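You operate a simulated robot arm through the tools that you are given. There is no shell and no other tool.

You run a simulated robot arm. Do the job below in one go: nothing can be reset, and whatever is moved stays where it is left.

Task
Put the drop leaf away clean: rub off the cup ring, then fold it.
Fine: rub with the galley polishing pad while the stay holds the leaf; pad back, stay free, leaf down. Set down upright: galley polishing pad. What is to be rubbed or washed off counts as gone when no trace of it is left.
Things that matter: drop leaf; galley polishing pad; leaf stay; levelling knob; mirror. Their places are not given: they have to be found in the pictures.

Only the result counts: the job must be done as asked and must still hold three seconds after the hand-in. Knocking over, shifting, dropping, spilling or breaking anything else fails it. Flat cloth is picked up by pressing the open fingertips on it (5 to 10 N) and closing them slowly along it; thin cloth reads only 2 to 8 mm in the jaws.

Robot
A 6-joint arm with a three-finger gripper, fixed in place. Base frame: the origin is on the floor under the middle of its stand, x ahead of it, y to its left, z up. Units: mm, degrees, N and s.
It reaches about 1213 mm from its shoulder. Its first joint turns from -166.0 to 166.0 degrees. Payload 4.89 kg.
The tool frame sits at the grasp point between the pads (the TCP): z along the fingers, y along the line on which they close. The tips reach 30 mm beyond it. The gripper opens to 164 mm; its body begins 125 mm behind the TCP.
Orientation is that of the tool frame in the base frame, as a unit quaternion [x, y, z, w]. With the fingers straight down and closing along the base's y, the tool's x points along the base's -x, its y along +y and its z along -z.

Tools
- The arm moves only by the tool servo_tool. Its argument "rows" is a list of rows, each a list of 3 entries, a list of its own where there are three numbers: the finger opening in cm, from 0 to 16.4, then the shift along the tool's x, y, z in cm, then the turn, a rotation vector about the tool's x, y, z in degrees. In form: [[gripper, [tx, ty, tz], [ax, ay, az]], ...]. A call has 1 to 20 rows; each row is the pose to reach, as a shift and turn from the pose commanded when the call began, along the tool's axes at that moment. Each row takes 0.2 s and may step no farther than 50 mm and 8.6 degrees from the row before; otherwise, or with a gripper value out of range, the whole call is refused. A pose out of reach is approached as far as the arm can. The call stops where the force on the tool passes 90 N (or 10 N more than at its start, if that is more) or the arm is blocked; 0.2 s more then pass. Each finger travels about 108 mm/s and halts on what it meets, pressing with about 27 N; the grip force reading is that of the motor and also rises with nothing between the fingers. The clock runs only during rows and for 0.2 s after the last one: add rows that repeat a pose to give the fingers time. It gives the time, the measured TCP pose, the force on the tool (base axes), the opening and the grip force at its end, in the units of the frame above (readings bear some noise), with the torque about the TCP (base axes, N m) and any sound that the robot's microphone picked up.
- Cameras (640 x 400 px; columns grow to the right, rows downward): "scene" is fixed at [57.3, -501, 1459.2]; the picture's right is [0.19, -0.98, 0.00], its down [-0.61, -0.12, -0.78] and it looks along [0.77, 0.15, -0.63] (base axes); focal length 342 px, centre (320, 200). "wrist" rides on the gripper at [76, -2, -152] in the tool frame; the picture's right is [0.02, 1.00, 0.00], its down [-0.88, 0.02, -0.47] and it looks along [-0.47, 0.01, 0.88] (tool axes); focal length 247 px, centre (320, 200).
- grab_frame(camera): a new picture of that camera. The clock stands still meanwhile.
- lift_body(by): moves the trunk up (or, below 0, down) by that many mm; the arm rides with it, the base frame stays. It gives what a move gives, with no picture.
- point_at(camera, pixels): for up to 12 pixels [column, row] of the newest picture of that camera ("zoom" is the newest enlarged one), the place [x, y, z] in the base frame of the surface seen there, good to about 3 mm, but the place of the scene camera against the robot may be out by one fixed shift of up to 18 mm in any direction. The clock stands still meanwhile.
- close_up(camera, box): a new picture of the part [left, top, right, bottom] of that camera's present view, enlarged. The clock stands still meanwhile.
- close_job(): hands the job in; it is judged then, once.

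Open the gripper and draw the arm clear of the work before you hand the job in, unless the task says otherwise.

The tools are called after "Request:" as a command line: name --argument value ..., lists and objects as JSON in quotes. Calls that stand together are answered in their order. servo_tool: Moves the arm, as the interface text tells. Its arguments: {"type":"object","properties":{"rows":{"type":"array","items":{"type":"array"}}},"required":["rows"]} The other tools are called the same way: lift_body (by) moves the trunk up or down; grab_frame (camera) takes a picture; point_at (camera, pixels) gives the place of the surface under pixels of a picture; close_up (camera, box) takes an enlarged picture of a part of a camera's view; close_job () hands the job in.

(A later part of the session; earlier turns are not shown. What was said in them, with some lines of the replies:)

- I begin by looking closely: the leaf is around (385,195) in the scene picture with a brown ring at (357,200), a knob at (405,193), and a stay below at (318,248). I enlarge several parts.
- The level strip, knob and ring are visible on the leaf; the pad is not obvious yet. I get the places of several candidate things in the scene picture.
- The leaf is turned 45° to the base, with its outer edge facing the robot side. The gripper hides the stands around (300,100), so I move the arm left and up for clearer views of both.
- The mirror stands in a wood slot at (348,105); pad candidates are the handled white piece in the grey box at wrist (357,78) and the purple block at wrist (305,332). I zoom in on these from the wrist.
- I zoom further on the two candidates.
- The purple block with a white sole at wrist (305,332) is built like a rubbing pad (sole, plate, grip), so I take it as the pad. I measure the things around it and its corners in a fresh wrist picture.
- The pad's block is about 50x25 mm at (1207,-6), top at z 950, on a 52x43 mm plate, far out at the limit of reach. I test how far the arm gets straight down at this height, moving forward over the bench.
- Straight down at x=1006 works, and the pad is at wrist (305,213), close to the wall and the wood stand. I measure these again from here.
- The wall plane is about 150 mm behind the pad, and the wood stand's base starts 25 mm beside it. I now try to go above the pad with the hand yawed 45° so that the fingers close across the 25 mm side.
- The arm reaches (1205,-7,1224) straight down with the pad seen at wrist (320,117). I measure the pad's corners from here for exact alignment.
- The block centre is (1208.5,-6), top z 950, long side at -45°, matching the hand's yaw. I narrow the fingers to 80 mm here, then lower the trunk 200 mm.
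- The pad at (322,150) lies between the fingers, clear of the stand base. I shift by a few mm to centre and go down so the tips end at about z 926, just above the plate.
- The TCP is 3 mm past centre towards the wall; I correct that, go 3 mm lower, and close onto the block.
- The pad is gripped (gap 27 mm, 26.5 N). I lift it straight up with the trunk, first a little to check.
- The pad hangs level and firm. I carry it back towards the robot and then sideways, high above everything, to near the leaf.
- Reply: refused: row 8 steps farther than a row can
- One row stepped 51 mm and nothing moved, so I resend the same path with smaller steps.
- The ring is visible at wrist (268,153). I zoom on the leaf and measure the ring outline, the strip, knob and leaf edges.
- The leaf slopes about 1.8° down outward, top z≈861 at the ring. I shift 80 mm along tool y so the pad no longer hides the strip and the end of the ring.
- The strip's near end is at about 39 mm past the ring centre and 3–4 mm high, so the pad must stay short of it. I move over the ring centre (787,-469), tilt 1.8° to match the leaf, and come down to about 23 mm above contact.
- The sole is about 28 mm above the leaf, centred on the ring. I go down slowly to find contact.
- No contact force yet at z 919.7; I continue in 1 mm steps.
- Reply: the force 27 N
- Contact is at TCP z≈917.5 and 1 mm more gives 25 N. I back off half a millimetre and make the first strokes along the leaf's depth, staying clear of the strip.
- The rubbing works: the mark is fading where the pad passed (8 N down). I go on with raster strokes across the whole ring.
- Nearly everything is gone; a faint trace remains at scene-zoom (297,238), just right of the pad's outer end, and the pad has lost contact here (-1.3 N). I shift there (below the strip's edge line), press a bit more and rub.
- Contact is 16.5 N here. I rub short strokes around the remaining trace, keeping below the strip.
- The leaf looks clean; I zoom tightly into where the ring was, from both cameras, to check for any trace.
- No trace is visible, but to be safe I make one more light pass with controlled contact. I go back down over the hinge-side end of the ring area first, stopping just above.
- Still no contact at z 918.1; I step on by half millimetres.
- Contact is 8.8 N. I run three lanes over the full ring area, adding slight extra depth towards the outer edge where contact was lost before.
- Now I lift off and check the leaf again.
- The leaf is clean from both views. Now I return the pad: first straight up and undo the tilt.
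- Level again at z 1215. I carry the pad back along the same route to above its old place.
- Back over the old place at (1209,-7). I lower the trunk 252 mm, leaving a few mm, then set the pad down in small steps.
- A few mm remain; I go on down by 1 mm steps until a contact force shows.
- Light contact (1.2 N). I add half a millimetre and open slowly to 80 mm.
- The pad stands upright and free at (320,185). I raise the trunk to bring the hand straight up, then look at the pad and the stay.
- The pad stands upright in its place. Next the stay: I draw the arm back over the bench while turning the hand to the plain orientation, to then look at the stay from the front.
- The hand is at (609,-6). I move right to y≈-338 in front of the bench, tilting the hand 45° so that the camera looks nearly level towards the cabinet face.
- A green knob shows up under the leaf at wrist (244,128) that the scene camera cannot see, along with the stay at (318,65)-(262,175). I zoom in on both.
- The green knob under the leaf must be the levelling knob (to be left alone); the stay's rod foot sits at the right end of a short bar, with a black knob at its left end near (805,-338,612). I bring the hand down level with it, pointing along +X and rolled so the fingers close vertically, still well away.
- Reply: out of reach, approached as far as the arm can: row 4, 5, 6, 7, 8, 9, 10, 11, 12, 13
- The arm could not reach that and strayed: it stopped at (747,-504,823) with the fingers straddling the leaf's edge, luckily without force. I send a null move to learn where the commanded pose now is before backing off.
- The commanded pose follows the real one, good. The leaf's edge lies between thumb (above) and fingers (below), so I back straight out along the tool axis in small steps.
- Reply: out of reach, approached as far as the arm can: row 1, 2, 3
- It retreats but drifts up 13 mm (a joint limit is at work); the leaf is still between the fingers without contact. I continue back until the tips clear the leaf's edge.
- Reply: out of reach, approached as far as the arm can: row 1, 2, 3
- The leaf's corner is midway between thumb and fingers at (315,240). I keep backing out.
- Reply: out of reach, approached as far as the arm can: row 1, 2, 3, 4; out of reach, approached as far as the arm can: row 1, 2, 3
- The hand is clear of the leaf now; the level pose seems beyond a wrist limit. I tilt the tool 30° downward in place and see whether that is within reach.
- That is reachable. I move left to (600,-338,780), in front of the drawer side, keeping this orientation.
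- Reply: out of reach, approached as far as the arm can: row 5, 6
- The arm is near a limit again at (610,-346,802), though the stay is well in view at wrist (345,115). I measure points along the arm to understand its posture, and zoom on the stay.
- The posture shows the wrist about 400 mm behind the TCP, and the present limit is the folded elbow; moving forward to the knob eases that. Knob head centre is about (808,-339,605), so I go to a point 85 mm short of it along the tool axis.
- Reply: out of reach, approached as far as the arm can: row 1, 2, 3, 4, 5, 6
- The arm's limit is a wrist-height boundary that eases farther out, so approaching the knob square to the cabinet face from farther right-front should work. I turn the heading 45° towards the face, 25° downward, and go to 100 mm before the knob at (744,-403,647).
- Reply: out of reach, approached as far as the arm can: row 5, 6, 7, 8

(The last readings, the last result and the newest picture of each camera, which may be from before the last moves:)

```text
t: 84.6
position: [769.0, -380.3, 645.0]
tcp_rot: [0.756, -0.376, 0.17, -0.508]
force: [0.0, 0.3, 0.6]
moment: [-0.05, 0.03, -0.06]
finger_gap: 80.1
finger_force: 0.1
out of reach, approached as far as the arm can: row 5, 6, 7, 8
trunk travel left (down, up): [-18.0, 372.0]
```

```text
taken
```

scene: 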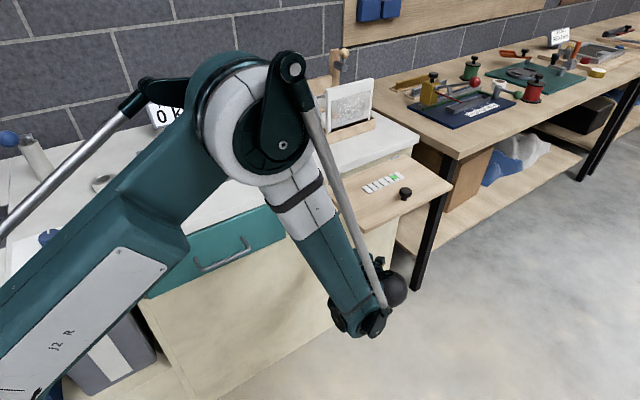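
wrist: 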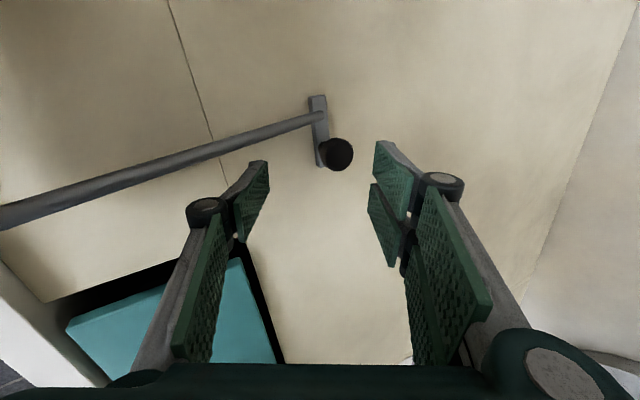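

Now the knob is at wrist (338,154), about 68 mm ahead along the tool axis and slightly below it. I zoom and measure the knob, bar and rod from this close view.

Request:
close_up --camera "wrist" --box '[285, 80, 395, 190]'

Request:
point_at --camera "wrist" --pixels '[[338, 154], [328, 154], [348, 154], [338, 144], [338, 165], [318, 100], [318, 112], [322, 165], [323, 140], [300, 122], [340, 120], [330, 200]]'

```text
3.64 times, centred on (340, 135) of wrist
```

zoom: 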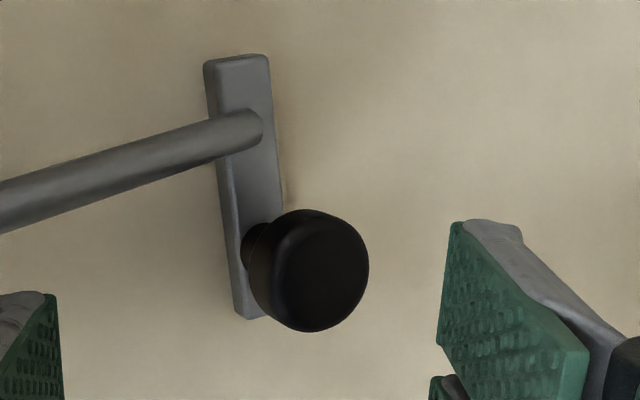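

```text
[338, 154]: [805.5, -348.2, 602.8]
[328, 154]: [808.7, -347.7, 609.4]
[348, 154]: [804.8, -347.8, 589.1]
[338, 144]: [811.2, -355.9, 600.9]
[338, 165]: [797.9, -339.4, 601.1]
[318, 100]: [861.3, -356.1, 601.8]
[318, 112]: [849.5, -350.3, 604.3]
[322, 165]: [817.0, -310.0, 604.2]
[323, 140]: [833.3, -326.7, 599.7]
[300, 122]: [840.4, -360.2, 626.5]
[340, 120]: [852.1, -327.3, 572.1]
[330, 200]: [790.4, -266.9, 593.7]
```

The cabinet face is at n≈370 (along the face normal), bar front at 358, and the knob head is centred at about (810,-342,600). I narrow to 60 mm, centre on the knob and advance most of the way.

Request:
servo_tool --rows '[[6, [0.2, 0.8, 0], [0, 0, 0]], [6, [0.42, 1.63, 0.5], [0, 0, 0]], [6, [0.42, 1.63, 1.5], [0, 0, 0]], [6, [0.42, 1.63, 2.5], [0, 0, 0]], [6, [0.42, 1.63, 3.2], [0, 0, 0]], [6, [0.42, 1.63, 3.2], [0, 0, 0]]]'

Request:
grab_frame --camera "wrist"

```text
t: 86.0
position: [785.4, -366.4, 616.9]
tcp_rot: [0.756, -0.377, 0.169, -0.507]
force: [-0.5, -0.3, 0.3]
moment: [-0.01, -0.03, -0.02]
finger_gap: 59.8
finger_force: 0.0
trunk travel left (down, up): [-18.0, 372.0]
```

```text
taken
```

wrist: 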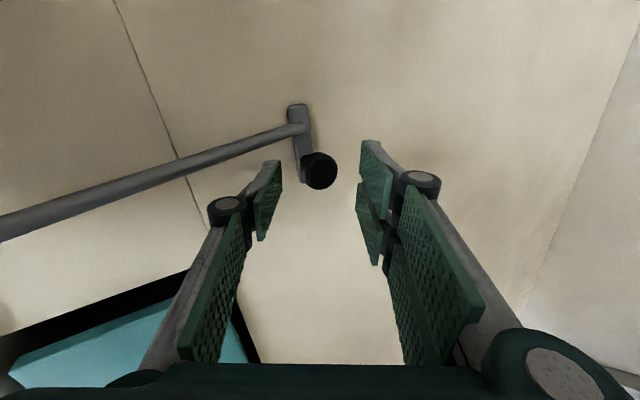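

The knob at (320,171) is centred between thumb and fingers, in reach now. I advance 17 mm more and check.

Request:
servo_tool --rows '[[6, [0, 0, 0.8], [0, 0, 0]], [6, [0, 0, 1.4], [0, 0, 0]], [6, [0, 0, 1.7], [0, 0, 0]], [6, [0, 0, 1.7], [0, 0, 0]]]'

Request:
grab_frame --camera "wrist"

```text
t: 87.0
position: [794.8, -355.3, 609.7]
tcp_rot: [0.756, -0.377, 0.17, -0.508]
force: [-0.4, 0.9, -0.6]
moment: [0.0, 0.02, -0.01]
finger_gap: 59.7
finger_force: 0.1
trunk travel left (down, up): [-18.0, 372.0]
```

```text
taken
```

wrist: 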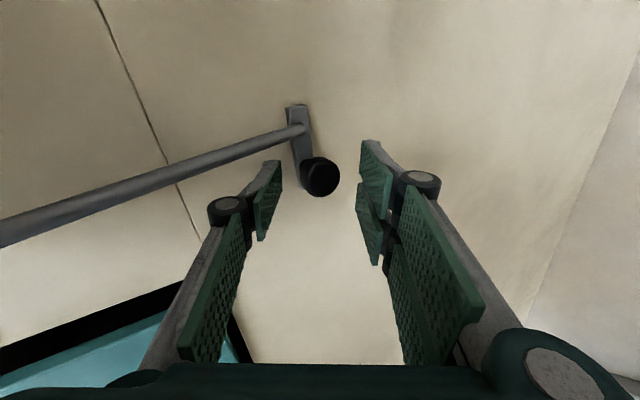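

The tips now reach past the head's front. I close slowly on the knob.

Request:
servo_tool --rows '[[5, [0, 0, 0], [0, 0, 0]], [4, [0, 0, 0], [0, 0, 0]], [3.3, [0, 0, 0], [0, 0, 0]], [2.6, [0, 0, 0], [0, 0, 0]], [2, [0, 0, 0], [0, 0, 0]], [1.5, [0, 0, 0], [0, 0, 0]], [1.5, [0, 0, 0], [0, 0, 0]]]'

Request:
grab_frame --camera "wrist"

```text
t: 88.6
position: [794.6, -355.1, 610.0]
tcp_rot: [0.756, -0.377, 0.17, -0.508]
force: [3.6, 1.8, 2.6]
moment: [0.09, -0.17, 0.04]
finger_gap: 32.0
finger_force: 44.9
trunk travel left (down, up): [-18.0, 372.0]
```

```text
taken
```

wrist: 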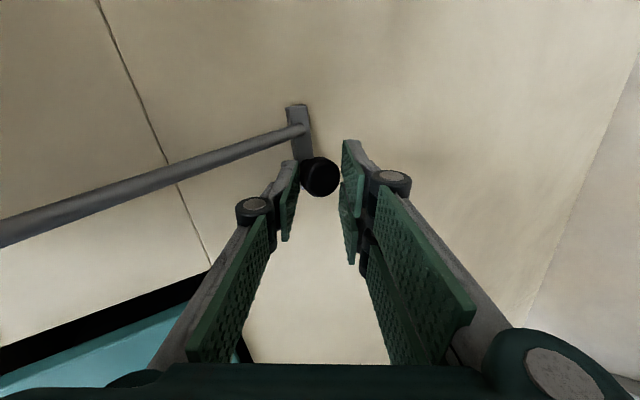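

The knob is gripped (gap 32 mm). I test how it moves: first a gentle 5 mm pull straight out from the cabinet.

Request:
servo_tool --rows '[[1.5, [0.015, 0.1, -0.22], [0, 0, 0]], [1.5, [0.03, 0.21, -0.45], [0, 0, 0]], [1.5, [0.03, 0.21, -0.45], [0, 0, 0]]]'

Request:
close_up --camera "wrist" --box '[260, 80, 380, 210]'

```text
t: 89.4
position: [792.1, -356.5, 611.2]
tcp_rot: [0.756, -0.376, 0.17, -0.508]
force: [57.5, 57.2, 18.2]
moment: [0.57, -0.4, 0.57]
finger_gap: 32.3
finger_force: 45.2
trunk travel left (down, up): [-18.0, 372.0]
```

```text
3.08 times, centred on (320, 145) of wrist
```

zoom: 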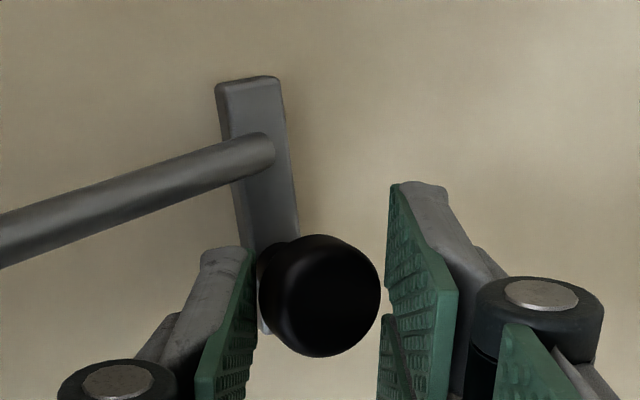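

Pulling out is rigid (81 N for 2 mm). I release that pull and test a 4 mm shift to the left along the face.

Request:
servo_tool --rows '[[1.5, [-0.03, -0.21, 0.45], [0, 0, 0]], [1.5, [-0.03, -0.21, 0.45], [0, 0, 0]]]'

Request:
servo_tool --rows '[[1.5, [-0.2, 0.03, 0], [0, 0, 0]], [1.5, [-0.4, 0.055, 0], [0, 0, 0]], [1.5, [-0.4, 0.055, 0], [0, 0, 0]]]'

```text
t: 90.0
position: [793.3, -357.4, 610.8]
tcp_rot: [0.756, -0.377, 0.171, -0.507]
force: [4.3, 16.5, 44.0]
moment: [0.86, -0.67, 0.39]
finger_gap: 32.1
finger_force: 44.6
trunk travel left (down, up): [-18.0, 372.0]
```

```text
t: 90.8
position: [790.9, -354.2, 610.9]
tcp_rot: [0.756, -0.377, 0.171, -0.507]
force: [-5.0, -9.4, 53.5]
moment: [0.74, -1.16, -0.17]
finger_gap: 32.3
finger_force: 45.1
trunk travel left (down, up): [-18.0, 372.0]
```

Leftward it yields easily but there is a 50 N vertical load. I move up 3 mm to see whether that is elastic or a free direction.

Request:
servo_tool --rows '[[1.5, [-0.02, -0.13, -0.06], [0, 0, 0]], [1.5, [-0.04, -0.27, -0.13], [0, 0, 0]], [1.5, [-0.04, -0.27, -0.13], [0, 0, 0]]]'

Request:
close_up --camera "wrist" --box '[260, 80, 380, 210]'

Request:
close_up --camera "scene" --box '[290, 150, 470, 280]'

```text
t: 91.6
position: [792.0, -353.3, 610.5]
tcp_rot: [0.757, -0.378, 0.169, -0.506]
force: [-27.2, -24.0, 2.5]
moment: [-0.33, 0.26, -0.03]
finger_gap: 32.0
finger_force: 45.0
trunk travel left (down, up): [-18.0, 372.0]
```

```text
3.08 times, centred on (320, 145) of wrist
```

zoom: 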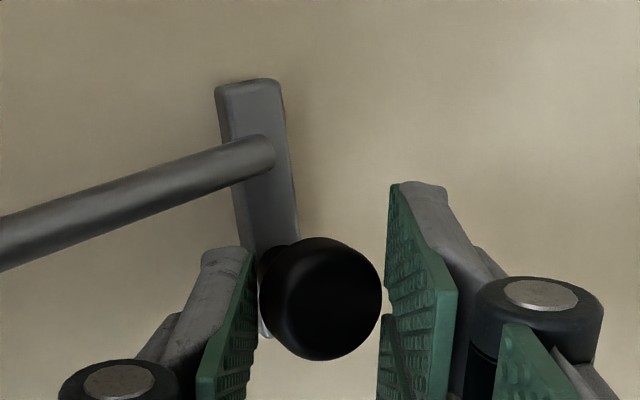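

```text
3.08 times, centred on (380, 215) of scene
```

zoom: 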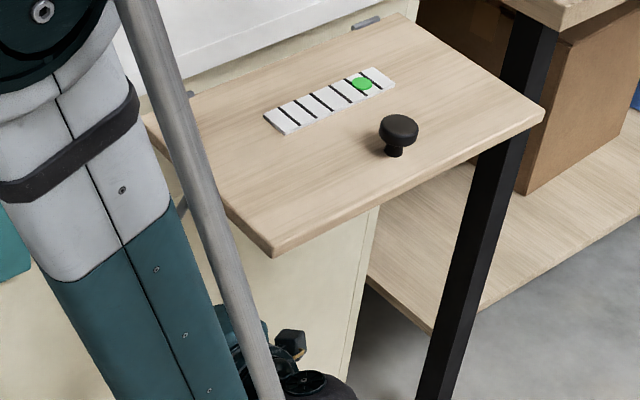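

The bar, rod and knob all moved left together with the hand: the stay is a slide along the face. I relieve the pressing and slide on to the left in small steps, watching the force.

Request:
servo_tool --rows '[[1.5, [0.01, 0.06, -0.14], [0, 0, 0]], [1.5, [-0.29, 0.1, -0.14], [0, 0, 0]], [1.5, [-0.58, 0.14, -0.14], [0, 0, 0]], [1.5, [-0.58, 0.14, -0.14], [0, 0, 0]]]'

Request:
close_up --camera "wrist" --box '[260, 80, 380, 210]'

```text
t: 92.6
position: [787.5, -349.4, 610.9]
tcp_rot: [0.757, -0.376, 0.169, -0.507]
force: [-3.1, -5.4, -25.3]
moment: [-0.41, 0.36, 0.0]
finger_gap: 32.1
finger_force: 44.7
trunk travel left (down, up): [-18.0, 372.0]
```

```text
3.08 times, centred on (320, 145) of wrist
```

zoom: 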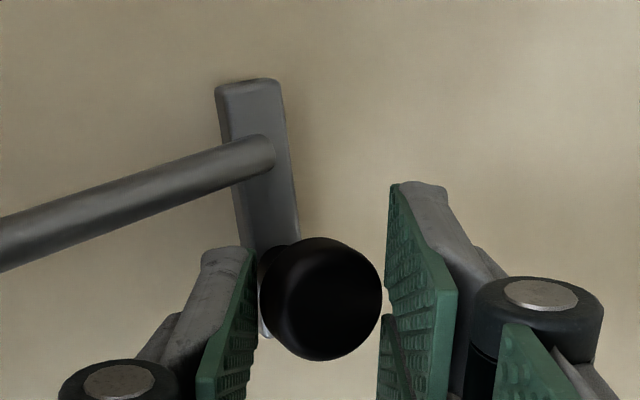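

It follows smoothly. I correct the small vertical load and slide another 12 mm left.

Request:
servo_tool --rows '[[1.5, [-0.28, 0.15, 0.05], [0, 0, 0]], [1.5, [-0.58, 0.19, 0.05], [0, 0, 0]], [1.5, [-0.88, 0.23, 0.05], [0, 0, 0]], [1.5, [-1.18, 0.27, 0.05], [0, 0, 0]], [1.5, [-1.18, 0.27, 0.05], [0, 0, 0]]]'

Request:
close_up --camera "scene" --box '[290, 150, 470, 280]'

Request:
grab_frame --camera "wrist"

```text
t: 93.8
position: [779.0, -341.7, 611.7]
tcp_rot: [0.756, -0.376, 0.17, -0.508]
force: [12.4, 8.6, -0.7]
moment: [0.18, -0.14, 0.13]
finger_gap: 32.1
finger_force: 44.4
trunk travel left (down, up): [-18.0, 372.0]
```

```text
3.08 times, centred on (380, 215) of scene
```

zoom: 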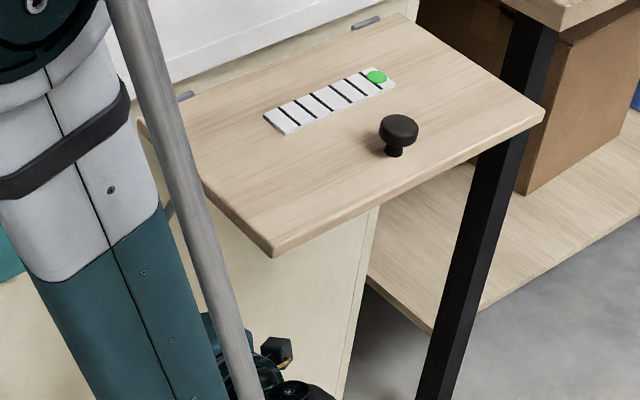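

```text
taken
```

wrist: 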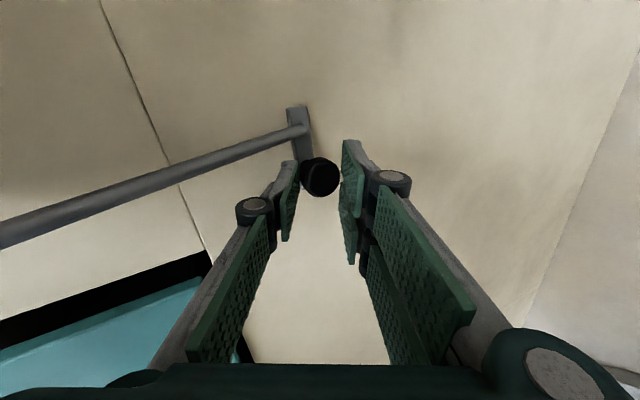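

Slid 22 mm so far with little force; the green bead on the strip has shifted, so the leaf is starting to react. I continue left in small steps.

Request:
servo_tool --rows '[[1.5, [-0.3, 0.01, 0.06], [0, 0, 0]], [1.5, [-0.6, 0.05, 0.06], [0, 0, 0]], [1.5, [-0.9, 0.09, 0.06], [0, 0, 0]], [1.5, [-0.9, 0.09, 0.06], [0, 0, 0]]]'

Request:
close_up --camera "scene" --box '[290, 150, 470, 280]'

Request:
grab_frame --camera "wrist"

```text
t: 94.8
position: [772.6, -336.1, 611.0]
tcp_rot: [0.756, -0.378, 0.17, -0.507]
force: [14.7, -15.2, 8.6]
moment: [-0.08, -0.4, -0.56]
finger_gap: 31.9
finger_force: 45.3
trunk travel left (down, up): [-18.0, 372.0]
```

```text
3.08 times, centred on (380, 215) of scene
```

zoom: 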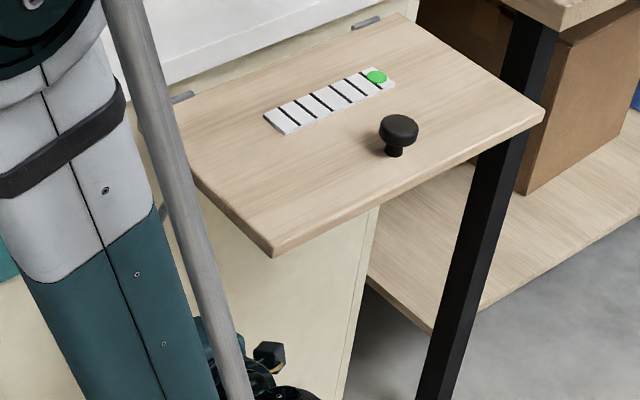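

```text
taken
```

wrist: 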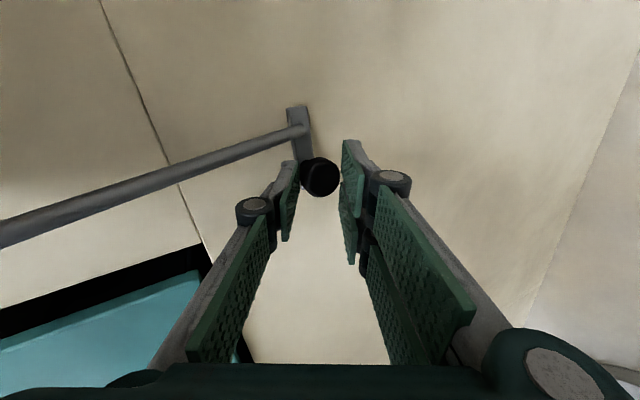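

About 30 mm slid and now 21 N resists: the end stop. The rod (s≈818) should be clear of the leaf's edge (s≈831); I open the fingers and check that the stay remains there.

Request:
servo_tool --rows '[[2.5, [0.05, 0, 0], [0, 0, 0]], [3.5, [0.05, 0, 0], [0, 0, 0]], [4.5, [0.05, 0, 0], [0, 0, 0]], [6, [0.05, 0, 0], [0, 0, 0]], [6, [0.05, 0, 0], [0, 0, 0]], [6, [0.05, 0, 0], [0, 0, 0]]]'

Request:
grab_frame --camera "wrist"

Request:
close_up --camera "wrist" --box '[260, 80, 380, 210]'

```text
t: 96.2
position: [771.6, -334.4, 610.8]
tcp_rot: [0.756, -0.378, 0.171, -0.507]
force: [0.3, 0.1, -0.1]
moment: [-0.01, -0.02, -0.03]
finger_gap: 59.9
finger_force: 0.1
trunk travel left (down, up): [-18.0, 372.0]
```

```text
taken
```

wrist: 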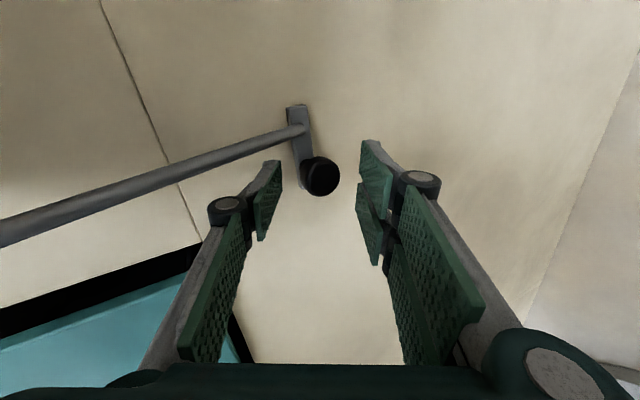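

```text
3.08 times, centred on (320, 145) of wrist
```

zoom: 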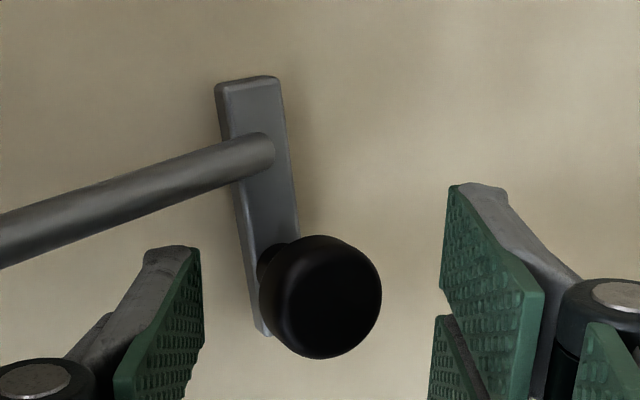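

The stay stays put. I back the fingers off the knob 40 mm along the tool axis, then move up-left away from the leaf.

Request:
servo_tool --rows '[[6, [0, 0, -1], [0, 0, 0]], [6, [0, 0, -2], [0, 0, 0]], [6, [0, 0, -3], [0, 0, 0]], [6, [0, 0, -4], [0, 0, 0]], [6, [0, 0, -4], [0, 0, 0]]]'

Request:
grab_frame --camera "wrist"

```text
t: 97.4
position: [747.7, -359.0, 628.3]
tcp_rot: [0.756, -0.377, 0.17, -0.508]
force: [0.9, -0.2, -0.6]
moment: [0.04, -0.03, 0.03]
finger_gap: 59.8
finger_force: 0.2
trunk travel left (down, up): [-18.0, 372.0]
```

```text
taken
```

wrist: 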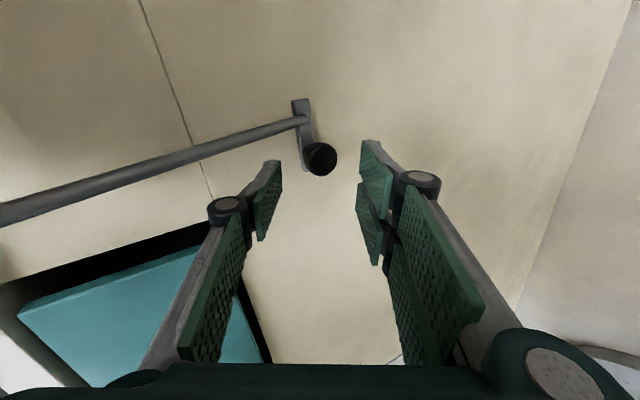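

Clear of the knob. Now up and to the left, away from leaf and rod.

Request:
servo_tool --rows '[[6, [-2.35, -2.2, -1.2], [0, 0, 0]], [6, [-4.7, -4.4, -2.35], [0, 0, 0]], [6, [-7.05, -6.6, -3.5], [0, 0, 0]], [6, [-9.4, -8.8, -4.7], [0, 0, 0]], [6, [-9.4, -8.8, -4.7], [0, 0, 0]]]'

Request:
grab_frame --camera "scene"

Request:
grab_frame --camera "wrist"

```text
t: 98.6
position: [688.9, -301.0, 739.2]
tcp_rot: [0.756, -0.377, 0.17, -0.508]
force: [-0.4, -0.3, 0.0]
moment: [0.06, -0.04, 0.07]
finger_gap: 60.1
finger_force: 0.2
trunk travel left (down, up): [-18.0, 372.0]
```

```text
taken
```

scene: 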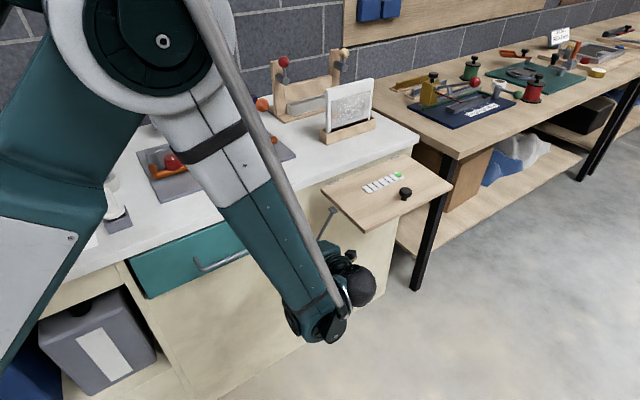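

```text
taken
```

wrist: 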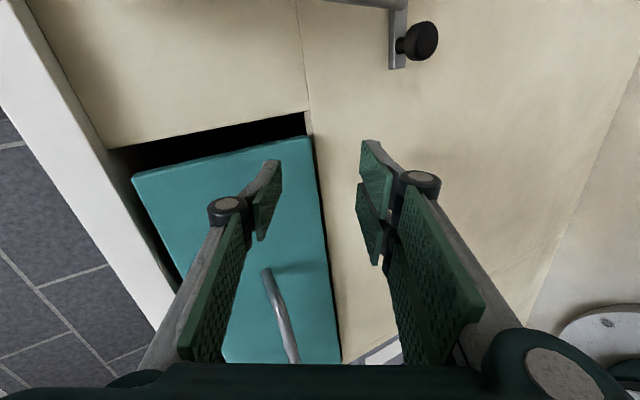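

The rod's top end is now visible, free beside the leaf at scene (332,210), and the leaf is still up. I zoom to confirm.

Request:
close_up --camera "scene" --box '[300, 150, 470, 260]'

Request:
point_at --camera "scene" --pixels '[[333, 208], [328, 228], [366, 231], [452, 185], [405, 190], [345, 190], [430, 175], [366, 222], [440, 190], [400, 205]]'

```text
3.64 times, centred on (385, 205) of scene
```

zoom: 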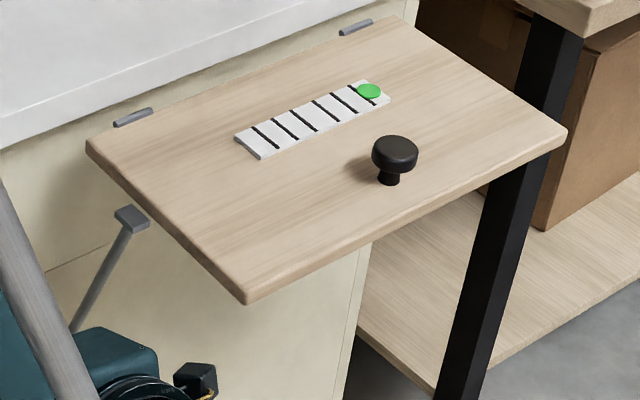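

```text
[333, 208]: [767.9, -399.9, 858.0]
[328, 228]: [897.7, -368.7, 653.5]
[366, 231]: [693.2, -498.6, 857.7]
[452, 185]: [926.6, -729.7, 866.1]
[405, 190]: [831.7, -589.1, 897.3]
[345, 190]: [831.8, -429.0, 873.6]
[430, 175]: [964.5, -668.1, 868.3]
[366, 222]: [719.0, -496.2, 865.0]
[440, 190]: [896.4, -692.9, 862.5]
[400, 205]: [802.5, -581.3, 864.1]
```

The rod's top pad is clear to the left of the leaf, so the stay is free; the leaf holds by hinge friction and has to be pushed down. I move outward and up in front of the leaf with fingers closing, tilting the tool to about 55° downward.

Request:
servo_tool --rows '[[5, [0.02, -2.26, -3.89], [-5, 0, 0]], [3, [0.04, -4.5, -7.8], [-10, 0, 0]], [1, [0.06, -6.8, -11.7], [-15, 0, 0]], [0, [0.08, -9.05, -15.55], [-20, 0, 0]], [0, [0.1, -11.3, -19.4], [-25, 0, 0]], [0, [0.1, -13.6, -23.3], [-30, 0, 0]], [0, [0.1, -13.6, -23.3], [-30, 0, 0]]]'

Request:
grab_frame --camera "wrist"

Request:
grab_frame --camera "scene"

```text
t: 100.2
position: [622.9, -401.8, 957.0]
tcp_rot: [0.853, -0.429, 0.058, -0.29]
force: [1.0, 0.8, -0.2]
moment: [-0.07, 0.14, 0.05]
finger_gap: 0.1
finger_force: 27.0
out of reach, approached as far as the arm can: row 2, 3, 4, 5, 6, 7
trunk travel left (down, up): [-18.0, 372.0]
```

```text
taken
```

wrist: 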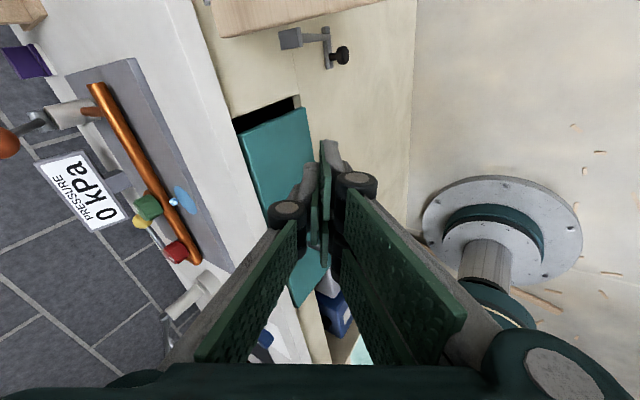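

```text
taken
```

scene: 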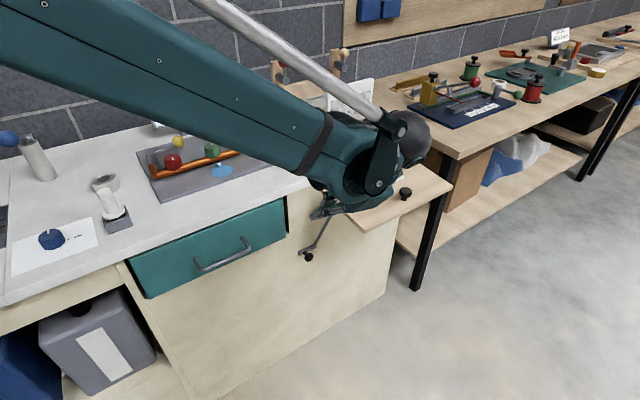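

The tool now points 55° down, hovering left-front of the leaf. I turn the heading slightly and move right over the leaf to (759,-557), with the closed tips about 25 mm above its outer part, left of the black knob.

Request:
servo_tool --rows '[[0, [4.2, 0.04, 0], [0.44, 2.46, 0.55]], [0, [8.4, 0.07, 0.2], [0.88, 4.92, 1.1]], [0, [12.7, 0.11, 0.6], [1.32, 7.4, 1.65]], [0, [16.9, 0.15, 1.1], [1.76, 9.84, 2.2]], [0, [21.1, 0.18, 1.7], [2.2, 12.3, 2.75]], [0, [21.1, 0.18, 1.7], [2.2, 12.3, 2.75]]]'

Request:
grab_frame --camera "wrist"

Request:
grab_frame --camera "scene"

```text
t: 101.6
position: [764.8, -555.1, 920.5]
tcp_rot: [0.833, -0.457, 0.16, -0.267]
force: [-0.3, -0.1, -0.2]
moment: [-0.07, -0.02, -0.05]
finger_gap: 0.1
finger_force: 26.7
out of reach, approached as far as the arm can: row 1, 2, 3
trunk travel left (down, up): [-18.0, 372.0]
```

```text
taken
```

wrist: 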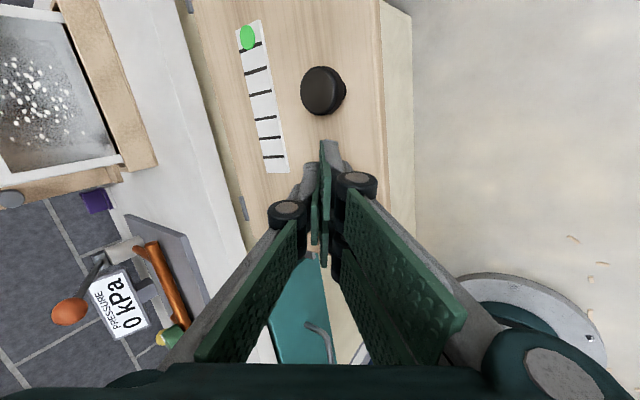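

```text
taken
```

scene: 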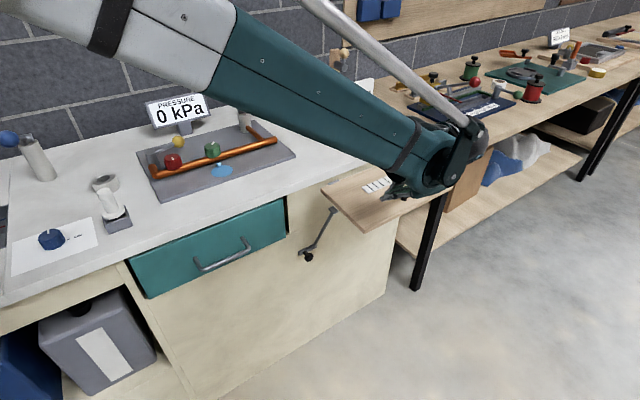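

Tips are at about s 938, n 165, z 896, left of the black knob and clear of the strip. I lower straight down towards the leaf's top, then push in small steps to feel its resistance.

Request:
servo_tool --rows '[[0, [-0.02, 0.9, 1.2], [0, 0, 0]], [0, [-0.05, 1.5, 2.0], [0, 0, 0]], [0, [-0.07, 1.8, 2.4], [0, 0, 0]], [0, [-0.08, 2.0, 2.7], [0, 0, 0]]]'

Request:
servo_tool --rows '[[0, [-0.01, 0.18, 0.24], [0, 0, 0]], [0, [-0.02, 0.36, 0.48], [0, 0, 0]], [0, [-0.02, 0.36, 0.48], [0, 0, 0]]]'

Request:
close_up --camera "scene" --box '[300, 140, 480, 270]'

```text
t: 102.6
position: [763.5, -554.1, 884.7]
tcp_rot: [0.833, -0.458, 0.158, -0.266]
force: [0.2, -0.4, -0.2]
moment: [-0.01, 0.0, 0.02]
finger_gap: 0.0
finger_force: 27.0
trunk travel left (down, up): [-18.0, 372.0]
```

```text
t: 103.4
position: [763.5, -553.2, 877.9]
tcp_rot: [0.833, -0.458, 0.159, -0.266]
force: [-0.1, 0.0, 0.2]
moment: [0.03, -0.02, -0.02]
finger_gap: 0.0
finger_force: 27.2
trunk travel left (down, up): [-18.0, 372.0]
```

```text
3.08 times, centred on (390, 205) of scene
```

zoom: 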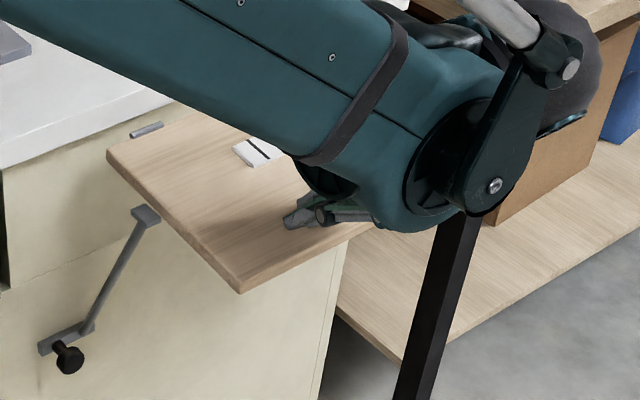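

No contact force yet at TCP z 878. I continue down in 4 mm steps.

Request:
servo_tool --rows '[[0, [-0.01, 0.24, 0.32], [0, 0, 0]], [0, [-0.02, 0.47, 0.64], [0, 0, 0]], [0, [-0.02, 0.47, 0.64], [0, 0, 0]]]'

Request:
servo_tool --rows '[[0, [-0.01, 0.24, 0.32], [0, 0, 0]], [0, [-0.02, 0.47, 0.64], [0, 0, 0]], [0, [-0.02, 0.47, 0.64], [0, 0, 0]]]'

Request:
close_up --camera "scene" --box '[300, 140, 480, 270]'

```text
t: 104.2
position: [763.8, -554.1, 870.4]
tcp_rot: [0.833, -0.458, 0.159, -0.265]
force: [0.8, 0.0, 0.4]
moment: [-0.04, 0.01, -0.05]
finger_gap: 0.1
finger_force: 26.8
trunk travel left (down, up): [-18.0, 372.0]
```

```text
t: 105.0
position: [763.0, -552.8, 863.7]
tcp_rot: [0.834, -0.457, 0.158, -0.267]
force: [0.4, 0.3, 0.4]
moment: [0.01, 0.01, 0.0]
finger_gap: 0.1
finger_force: 26.8
trunk travel left (down, up): [-18.0, 372.0]
```

```text
3.08 times, centred on (390, 205) of scene
```

zoom: 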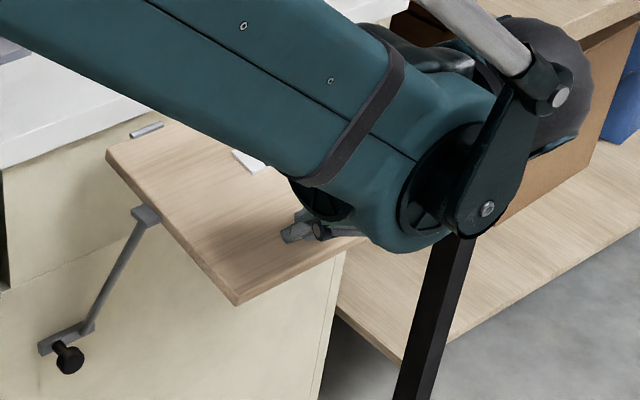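

The leaf tips down easily under the fingertips (its outer corner is visibly lower, force near zero). I follow its arc down to about 45°.

Request:
servo_tool --rows '[[0, [-0.07, 0.5, 1.0], [0, 0, 0]], [0, [-0.15, 0.97, 2.05], [0, 0, 0]], [0, [-0.29, 1.4, 3.4], [0, 0, 0]], [0, [-0.43, 1.79, 4.75], [0, 0, 0]], [0, [-0.6, 2.0, 6.15], [0, 0, 0]], [0, [-0.8, 2.12, 7.55], [0, 0, 0]], [0, [-1.03, 2.08, 8.95], [0, 0, 0]], [0, [-1.26, 1.97, 10.34], [0, 0, 0]]]'

Request:
close_up --camera "scene" --box '[290, 130, 490, 280]'

Request:
grab_frame --camera "wrist"

```text
t: 106.8
position: [795.4, -520.9, 766.7]
tcp_rot: [0.834, -0.456, 0.16, -0.266]
force: [-0.5, -0.2, 0.5]
moment: [0.0, -0.01, -0.03]
finger_gap: 0.0
finger_force: 26.7
trunk travel left (down, up): [-18.0, 372.0]
```

```text
2.67 times, centred on (390, 205) of scene
```

zoom: 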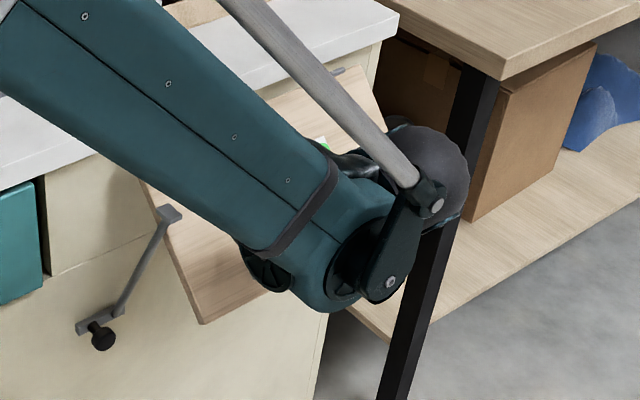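

```text
taken
```

wrist: 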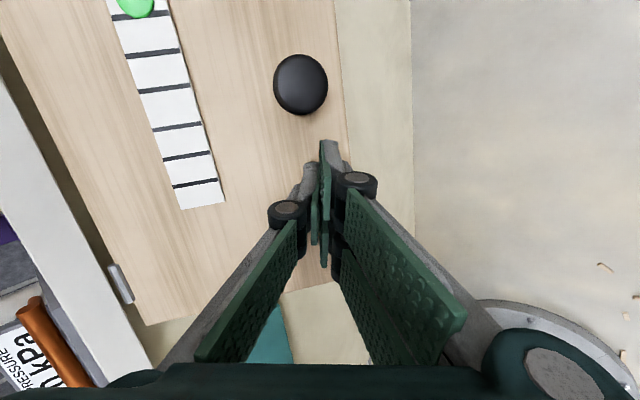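

The leaf follows at about 45° with nearly no force, past the free stay. I carry on along the arc towards vertical, stopping at about 82°.

Request:
servo_tool --rows '[[0, [-0.26, -0.3, 1.37], [0, 0, 0]], [0, [-0.52, -0.64, 2.72], [0, 0, 0]], [0, [-0.81, -1.18, 4.0], [0, 0, 0]], [0, [-1.11, -1.74, 5.27], [0, 0, 0]], [0, [-1.42, -2.5, 6.43], [0, 0, 0]], [0, [-1.72, -3.27, 7.58], [0, 0, 0]], [0, [-1.95, -3.9, 8.3], [0, 0, 0]], [0, [-2.17, -4.57, 9.02], [0, 0, 0]], [0, [-2.17, -4.57, 9.02], [0, 0, 0]]]'

Request:
close_up --camera "scene" --box '[290, 130, 490, 280]'

Request:
grab_frame --camera "wrist"

```text
t: 108.8
position: [862.4, -455.8, 721.9]
tcp_rot: [0.834, -0.457, 0.16, -0.266]
force: [-0.4, -0.3, 0.2]
moment: [0.02, 0.01, 0.03]
finger_gap: 0.1
finger_force: 26.6
trunk travel left (down, up): [-18.0, 372.0]
```

```text
2.67 times, centred on (390, 205) of scene
```

zoom: 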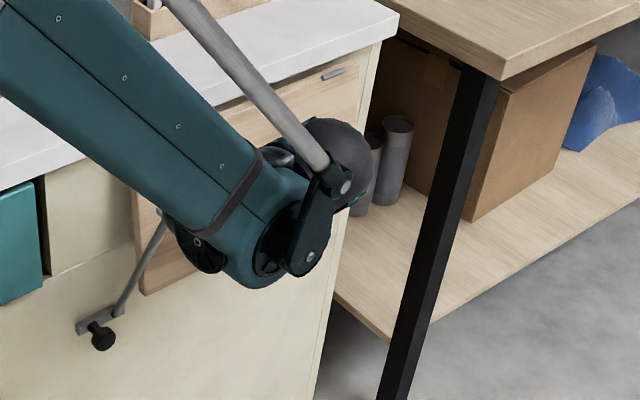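

```text
taken
```

wrist: 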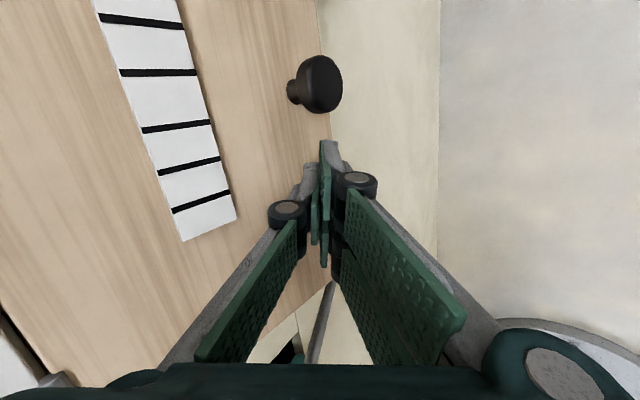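

The leaf is almost vertical. I measure its face from the wrist to get the angle.

Request:
point_at --camera "wrist" --pixels '[[60, 250], [110, 300], [250, 30], [280, 120], [300, 130], [200, 310], [290, 230], [240, 120], [305, 20], [400, 150], [420, 260]]'

```text
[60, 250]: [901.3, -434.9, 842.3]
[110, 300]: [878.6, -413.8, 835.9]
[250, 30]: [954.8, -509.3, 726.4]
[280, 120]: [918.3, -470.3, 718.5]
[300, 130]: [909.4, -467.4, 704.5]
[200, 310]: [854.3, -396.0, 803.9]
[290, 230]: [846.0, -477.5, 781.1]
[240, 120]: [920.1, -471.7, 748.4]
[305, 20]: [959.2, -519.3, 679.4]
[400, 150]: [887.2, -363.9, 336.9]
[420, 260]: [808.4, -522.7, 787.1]
```

The face leans about 6.5° from vertical still. I push it further towards the cabinet in small steps, watching the force.

Request:
servo_tool --rows '[[0, [-0.09, -0.31, 0.23], [0, 0, 0]], [0, [-0.18, -0.63, 0.46], [0, 0, 0]], [0, [-0.25, -0.87, 0.63], [0, 0, 0]], [0, [-0.25, -0.87, 0.63], [0, 0, 0]]]'

Request:
servo_tool --rows '[[0, [-0.05, -0.16, 0.11], [0, 0, 0]], [0, [-0.1, -0.31, 0.23], [0, 0, 0]], [0, [-0.1, -0.31, 0.23], [0, 0, 0]]]'

```text
t: 109.8
position: [869.1, -447.5, 722.4]
tcp_rot: [0.834, -0.456, 0.16, -0.267]
force: [-2.0, -5.0, 2.2]
moment: [-0.02, 0.04, -0.07]
finger_gap: 0.0
finger_force: 27.1
trunk travel left (down, up): [-18.0, 372.0]
```

```text
t: 110.6
position: [871.3, -445.8, 721.6]
tcp_rot: [0.833, -0.457, 0.16, -0.267]
force: [-4.0, -1.4, -0.6]
moment: [-0.04, 0.06, 0.06]
finger_gap: 0.1
finger_force: 26.8
trunk travel left (down, up): [-18.0, 372.0]
```

A few newtons now. I measure the leaf's face again.

Request:
grab_frame --camera "wrist"

Request:
point_at --camera "wrist" --pixels '[[60, 250], [110, 300], [250, 30], [280, 120], [300, 100], [240, 120], [290, 20], [200, 270], [30, 300]]'

Request:
close_up --camera "scene" --box '[290, 130, 490, 280]'

```text
taken
```

wrist: 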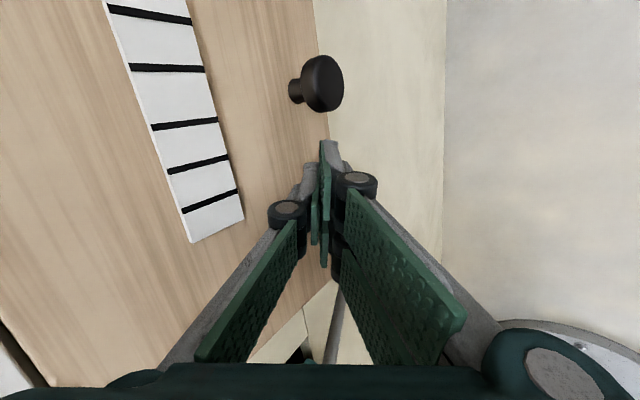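

```text
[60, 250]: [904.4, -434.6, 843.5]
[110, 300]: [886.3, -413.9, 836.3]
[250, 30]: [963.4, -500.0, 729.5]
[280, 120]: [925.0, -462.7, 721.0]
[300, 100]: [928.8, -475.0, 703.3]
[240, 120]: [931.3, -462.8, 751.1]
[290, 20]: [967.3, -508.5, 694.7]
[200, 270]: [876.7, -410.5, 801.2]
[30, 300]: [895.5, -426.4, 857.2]
```

```text
2.67 times, centred on (390, 205) of scene
```

zoom: 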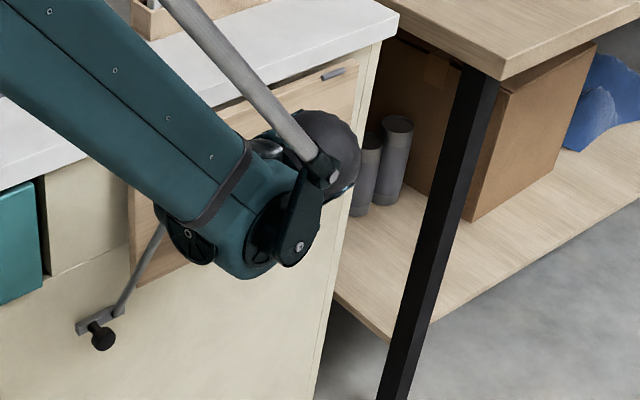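

About 3° remain. I push on gently another few millimetres.

Request:
servo_tool --rows '[[0, [-0.05, -0.16, 0.11], [0, 0, 0]], [0, [-0.1, -0.31, 0.23], [0, 0, 0]], [0, [-0.1, -0.31, 0.23], [0, 0, 0]]]'

Request:
servo_tool --rows '[[0, [-0.05, -0.16, 0.11], [0, 0, 0]], [0, [-0.1, -0.31, 0.23], [0, 0, 0]], [0, [-0.1, -0.31, 0.23], [0, 0, 0]]]'

```text
t: 111.4
position: [875.0, -441.9, 722.7]
tcp_rot: [0.834, -0.456, 0.16, -0.266]
force: [-2.0, -4.5, -0.8]
moment: [-0.09, 0.01, -0.04]
finger_gap: 0.0
finger_force: 27.1
trunk travel left (down, up): [-18.0, 372.0]
```

```text
t: 112.2
position: [875.2, -441.3, 720.9]
tcp_rot: [0.833, -0.457, 0.16, -0.267]
force: [-25.9, -25.8, 7.2]
moment: [-0.2, 0.27, 0.29]
finger_gap: 0.0
finger_force: 26.4
trunk travel left (down, up): [-18.0, 372.0]
```

37 N with no more travel: the leaf is at its stop, folded. I back off outward from it and check that it stays down.

Request:
servo_tool --rows '[[0, [0.11, 0.39, -0.29], [0, 0, 0]], [0, [0.45, 1.58, -1.15], [0, 0, 0]], [0, [1.1, 3.9, -2.9], [0, 0, 0]], [0, [1.8, 6.3, -4.6], [0, 0, 0]], [0, [2.5, 8.7, -6.3], [0, 0, 0]], [0, [3.2, 11, -8], [0, 0, 0]], [0, [3.8, 13.4, -9.7], [0, 0, 0]], [0, [3.8, 13.4, -9.7], [0, 0, 0]]]'

Request:
grab_frame --camera "wrist"

Request:
grab_frame --camera "scene"

```text
t: 114.0
position: [755.1, -560.4, 722.6]
tcp_rot: [0.831, -0.462, 0.157, -0.267]
force: [0.6, 0.3, 0.3]
moment: [-0.03, 0.0, 0.01]
finger_gap: 0.0
finger_force: 26.6
trunk travel left (down, up): [-18.0, 372.0]
```

```text
taken
```

wrist: 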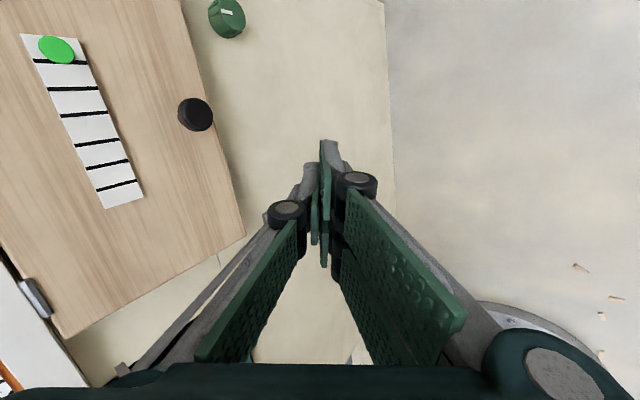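

```text
taken
```

scene: 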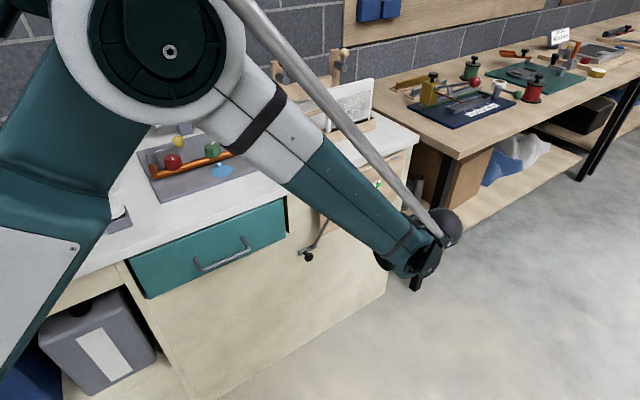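

The leaf hangs down against the cabinet, with the levelling knob at (228,18) untouched. I measure its face once more for verticality.

Request:
point_at --camera "wrist" --pixels '[[60, 290], [120, 260], [220, 220], [180, 60], [150, 120], [100, 130], [30, 200], [200, 180], [230, 225], [300, 100], [228, 18]]'

Request:
close_up --camera "wrist" --box '[0, 0, 260, 200]'

```text
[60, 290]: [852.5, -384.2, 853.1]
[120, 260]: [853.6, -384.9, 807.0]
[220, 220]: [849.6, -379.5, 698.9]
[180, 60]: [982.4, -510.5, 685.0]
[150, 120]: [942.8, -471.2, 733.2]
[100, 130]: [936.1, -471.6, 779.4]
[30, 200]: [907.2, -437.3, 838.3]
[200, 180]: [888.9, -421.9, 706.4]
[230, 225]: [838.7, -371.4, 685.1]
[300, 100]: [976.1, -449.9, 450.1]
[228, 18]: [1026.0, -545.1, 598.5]
```

```text
2.00 times, centred on (130, 100) of wrist
```

zoom: 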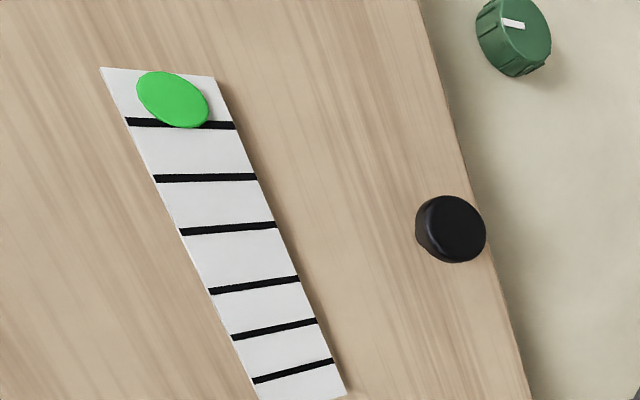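

All face points lie at n≈331, so the leaf is vertical and still clean. I raise the trunk to draw the arm up and clear.

Request:
lift_body --by 300

Request:
servo_tool --rows '[[4, [0, 0, -3], [0, 0, 0]], [8, [0, 0, -6], [0, 0, 0]], [12, [0, 0, -9], [0, 0, 0]], [16, [0, 0, -12], [0, 0, 0]], [16, [0, 0, -15], [0, 0, 0]], [16, [0, 0, -15], [0, 0, 0]]]'

Request:
grab_frame --camera "scene"

Request:
grab_frame --camera "wrist"

```text
t: 117.0
position: [755.7, -559.6, 1021.5]
tcp_rot: [0.832, -0.461, 0.157, -0.266]
force: [0.8, 0.5, -0.5]
moment: [0.0, 0.03, -0.02]
finger_gap: 0.4
finger_force: 27.1
trunk travel left (down, up): [-318.0, 72.0]
```

```text
t: 118.4
position: [699.7, -588.9, 1143.0]
tcp_rot: [0.82, -0.486, 0.148, -0.262]
force: [-1.8, 0.0, 0.4]
moment: [-0.05, -0.15, -0.06]
finger_gap: 160.0
finger_force: 0.0
out of reach, approached as far as the arm can: row 1, 2, 3, 4, 5, 6
trunk travel left (down, up): [-318.0, 72.0]
```

```text
taken
```

scene: 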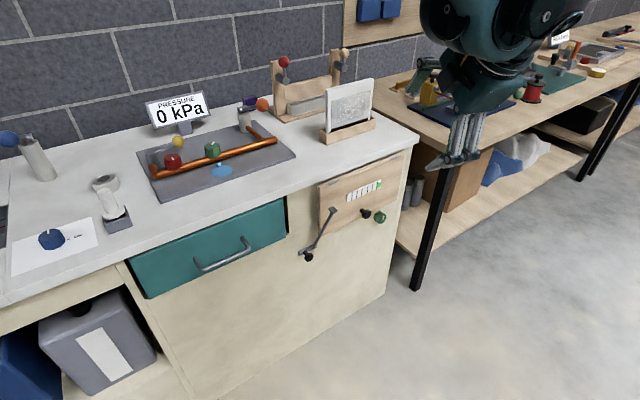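

```text
taken
```

wrist: 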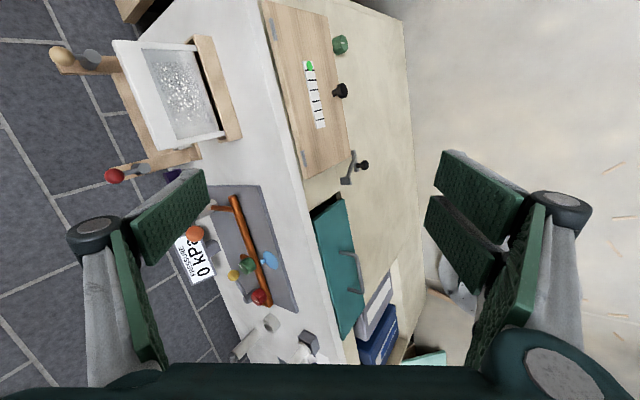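

The leaf hangs folded, the stay is free and the gripper is open and clear. I zoom for a last check of leaf, pad, mirror and the bench.

Request:
close_up --camera "scene" --box '[290, 140, 420, 270]'

Request:
close_up --camera "scene" --box '[220, 50, 390, 160]'

Request:
close_up --camera "scene" --box '[0, 80, 310, 300]'

```text
3.08 times, centred on (355, 205) of scene
```

zoom: 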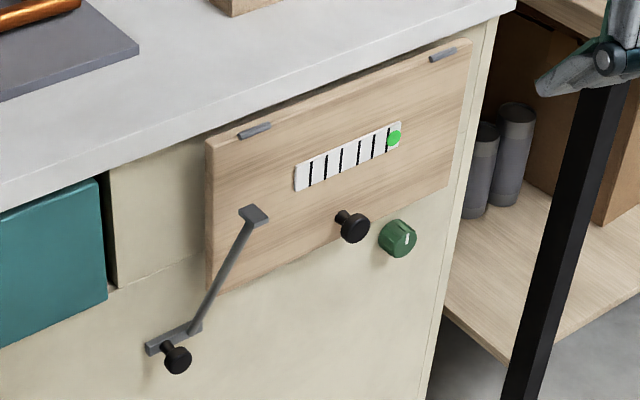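

```text
3.64 times, centred on (305, 105) of scene
```

zoom: 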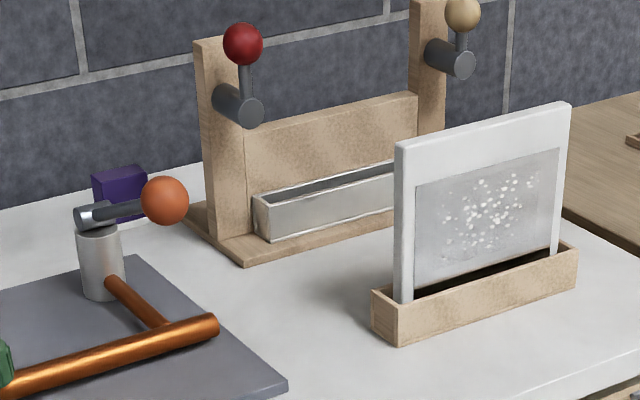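

```text
1.82 times, centred on (155, 190) of scene
```

zoom: 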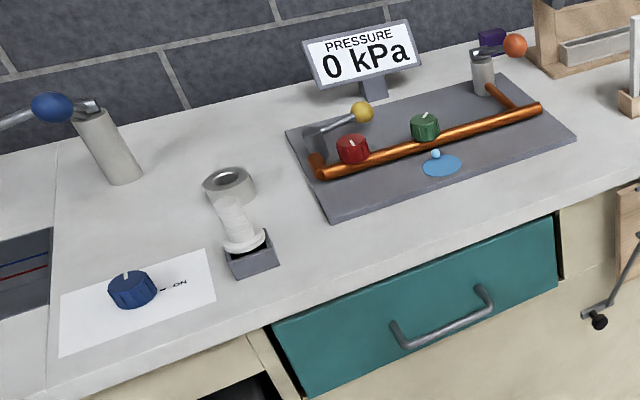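

Everything is in place: the leaf is folded and clean, the stay is slid free, the pad stands upright in its old spot, and the mirror and levelling knob are untouched. I hand the job in.

Request:
close_job

```text
The job is handed in.
```

The drop leaf is clean and folded down, and I have handed the job in. I have no verdict back yet.

- **Cup ring:** I rubbed it off with the galley polishing pad while the stay held the leaf. I went over the area twice and saw no trace of the ring from either camera.
- **Pad:** it stands upright at its original spot at the back of the bench.
- **Stay:** it is a slide. I moved it about 30 mm left to its end stop, and its rod is now clear of the leaf's edge.
- **Leaf:** I pushed it down to its stop. It measured vertical, and it was still down several seconds later.
- **Levelling knob and mirror:** I touched neither. The bead on the leaf's level strip shifted once the stay slid clear.

While I was working out how to reach the stay, the arm once strayed and the fingers straddled the leaf's outer edge. No contact force showed and I backed it out. The gripper is open and the arm is clear of the work.
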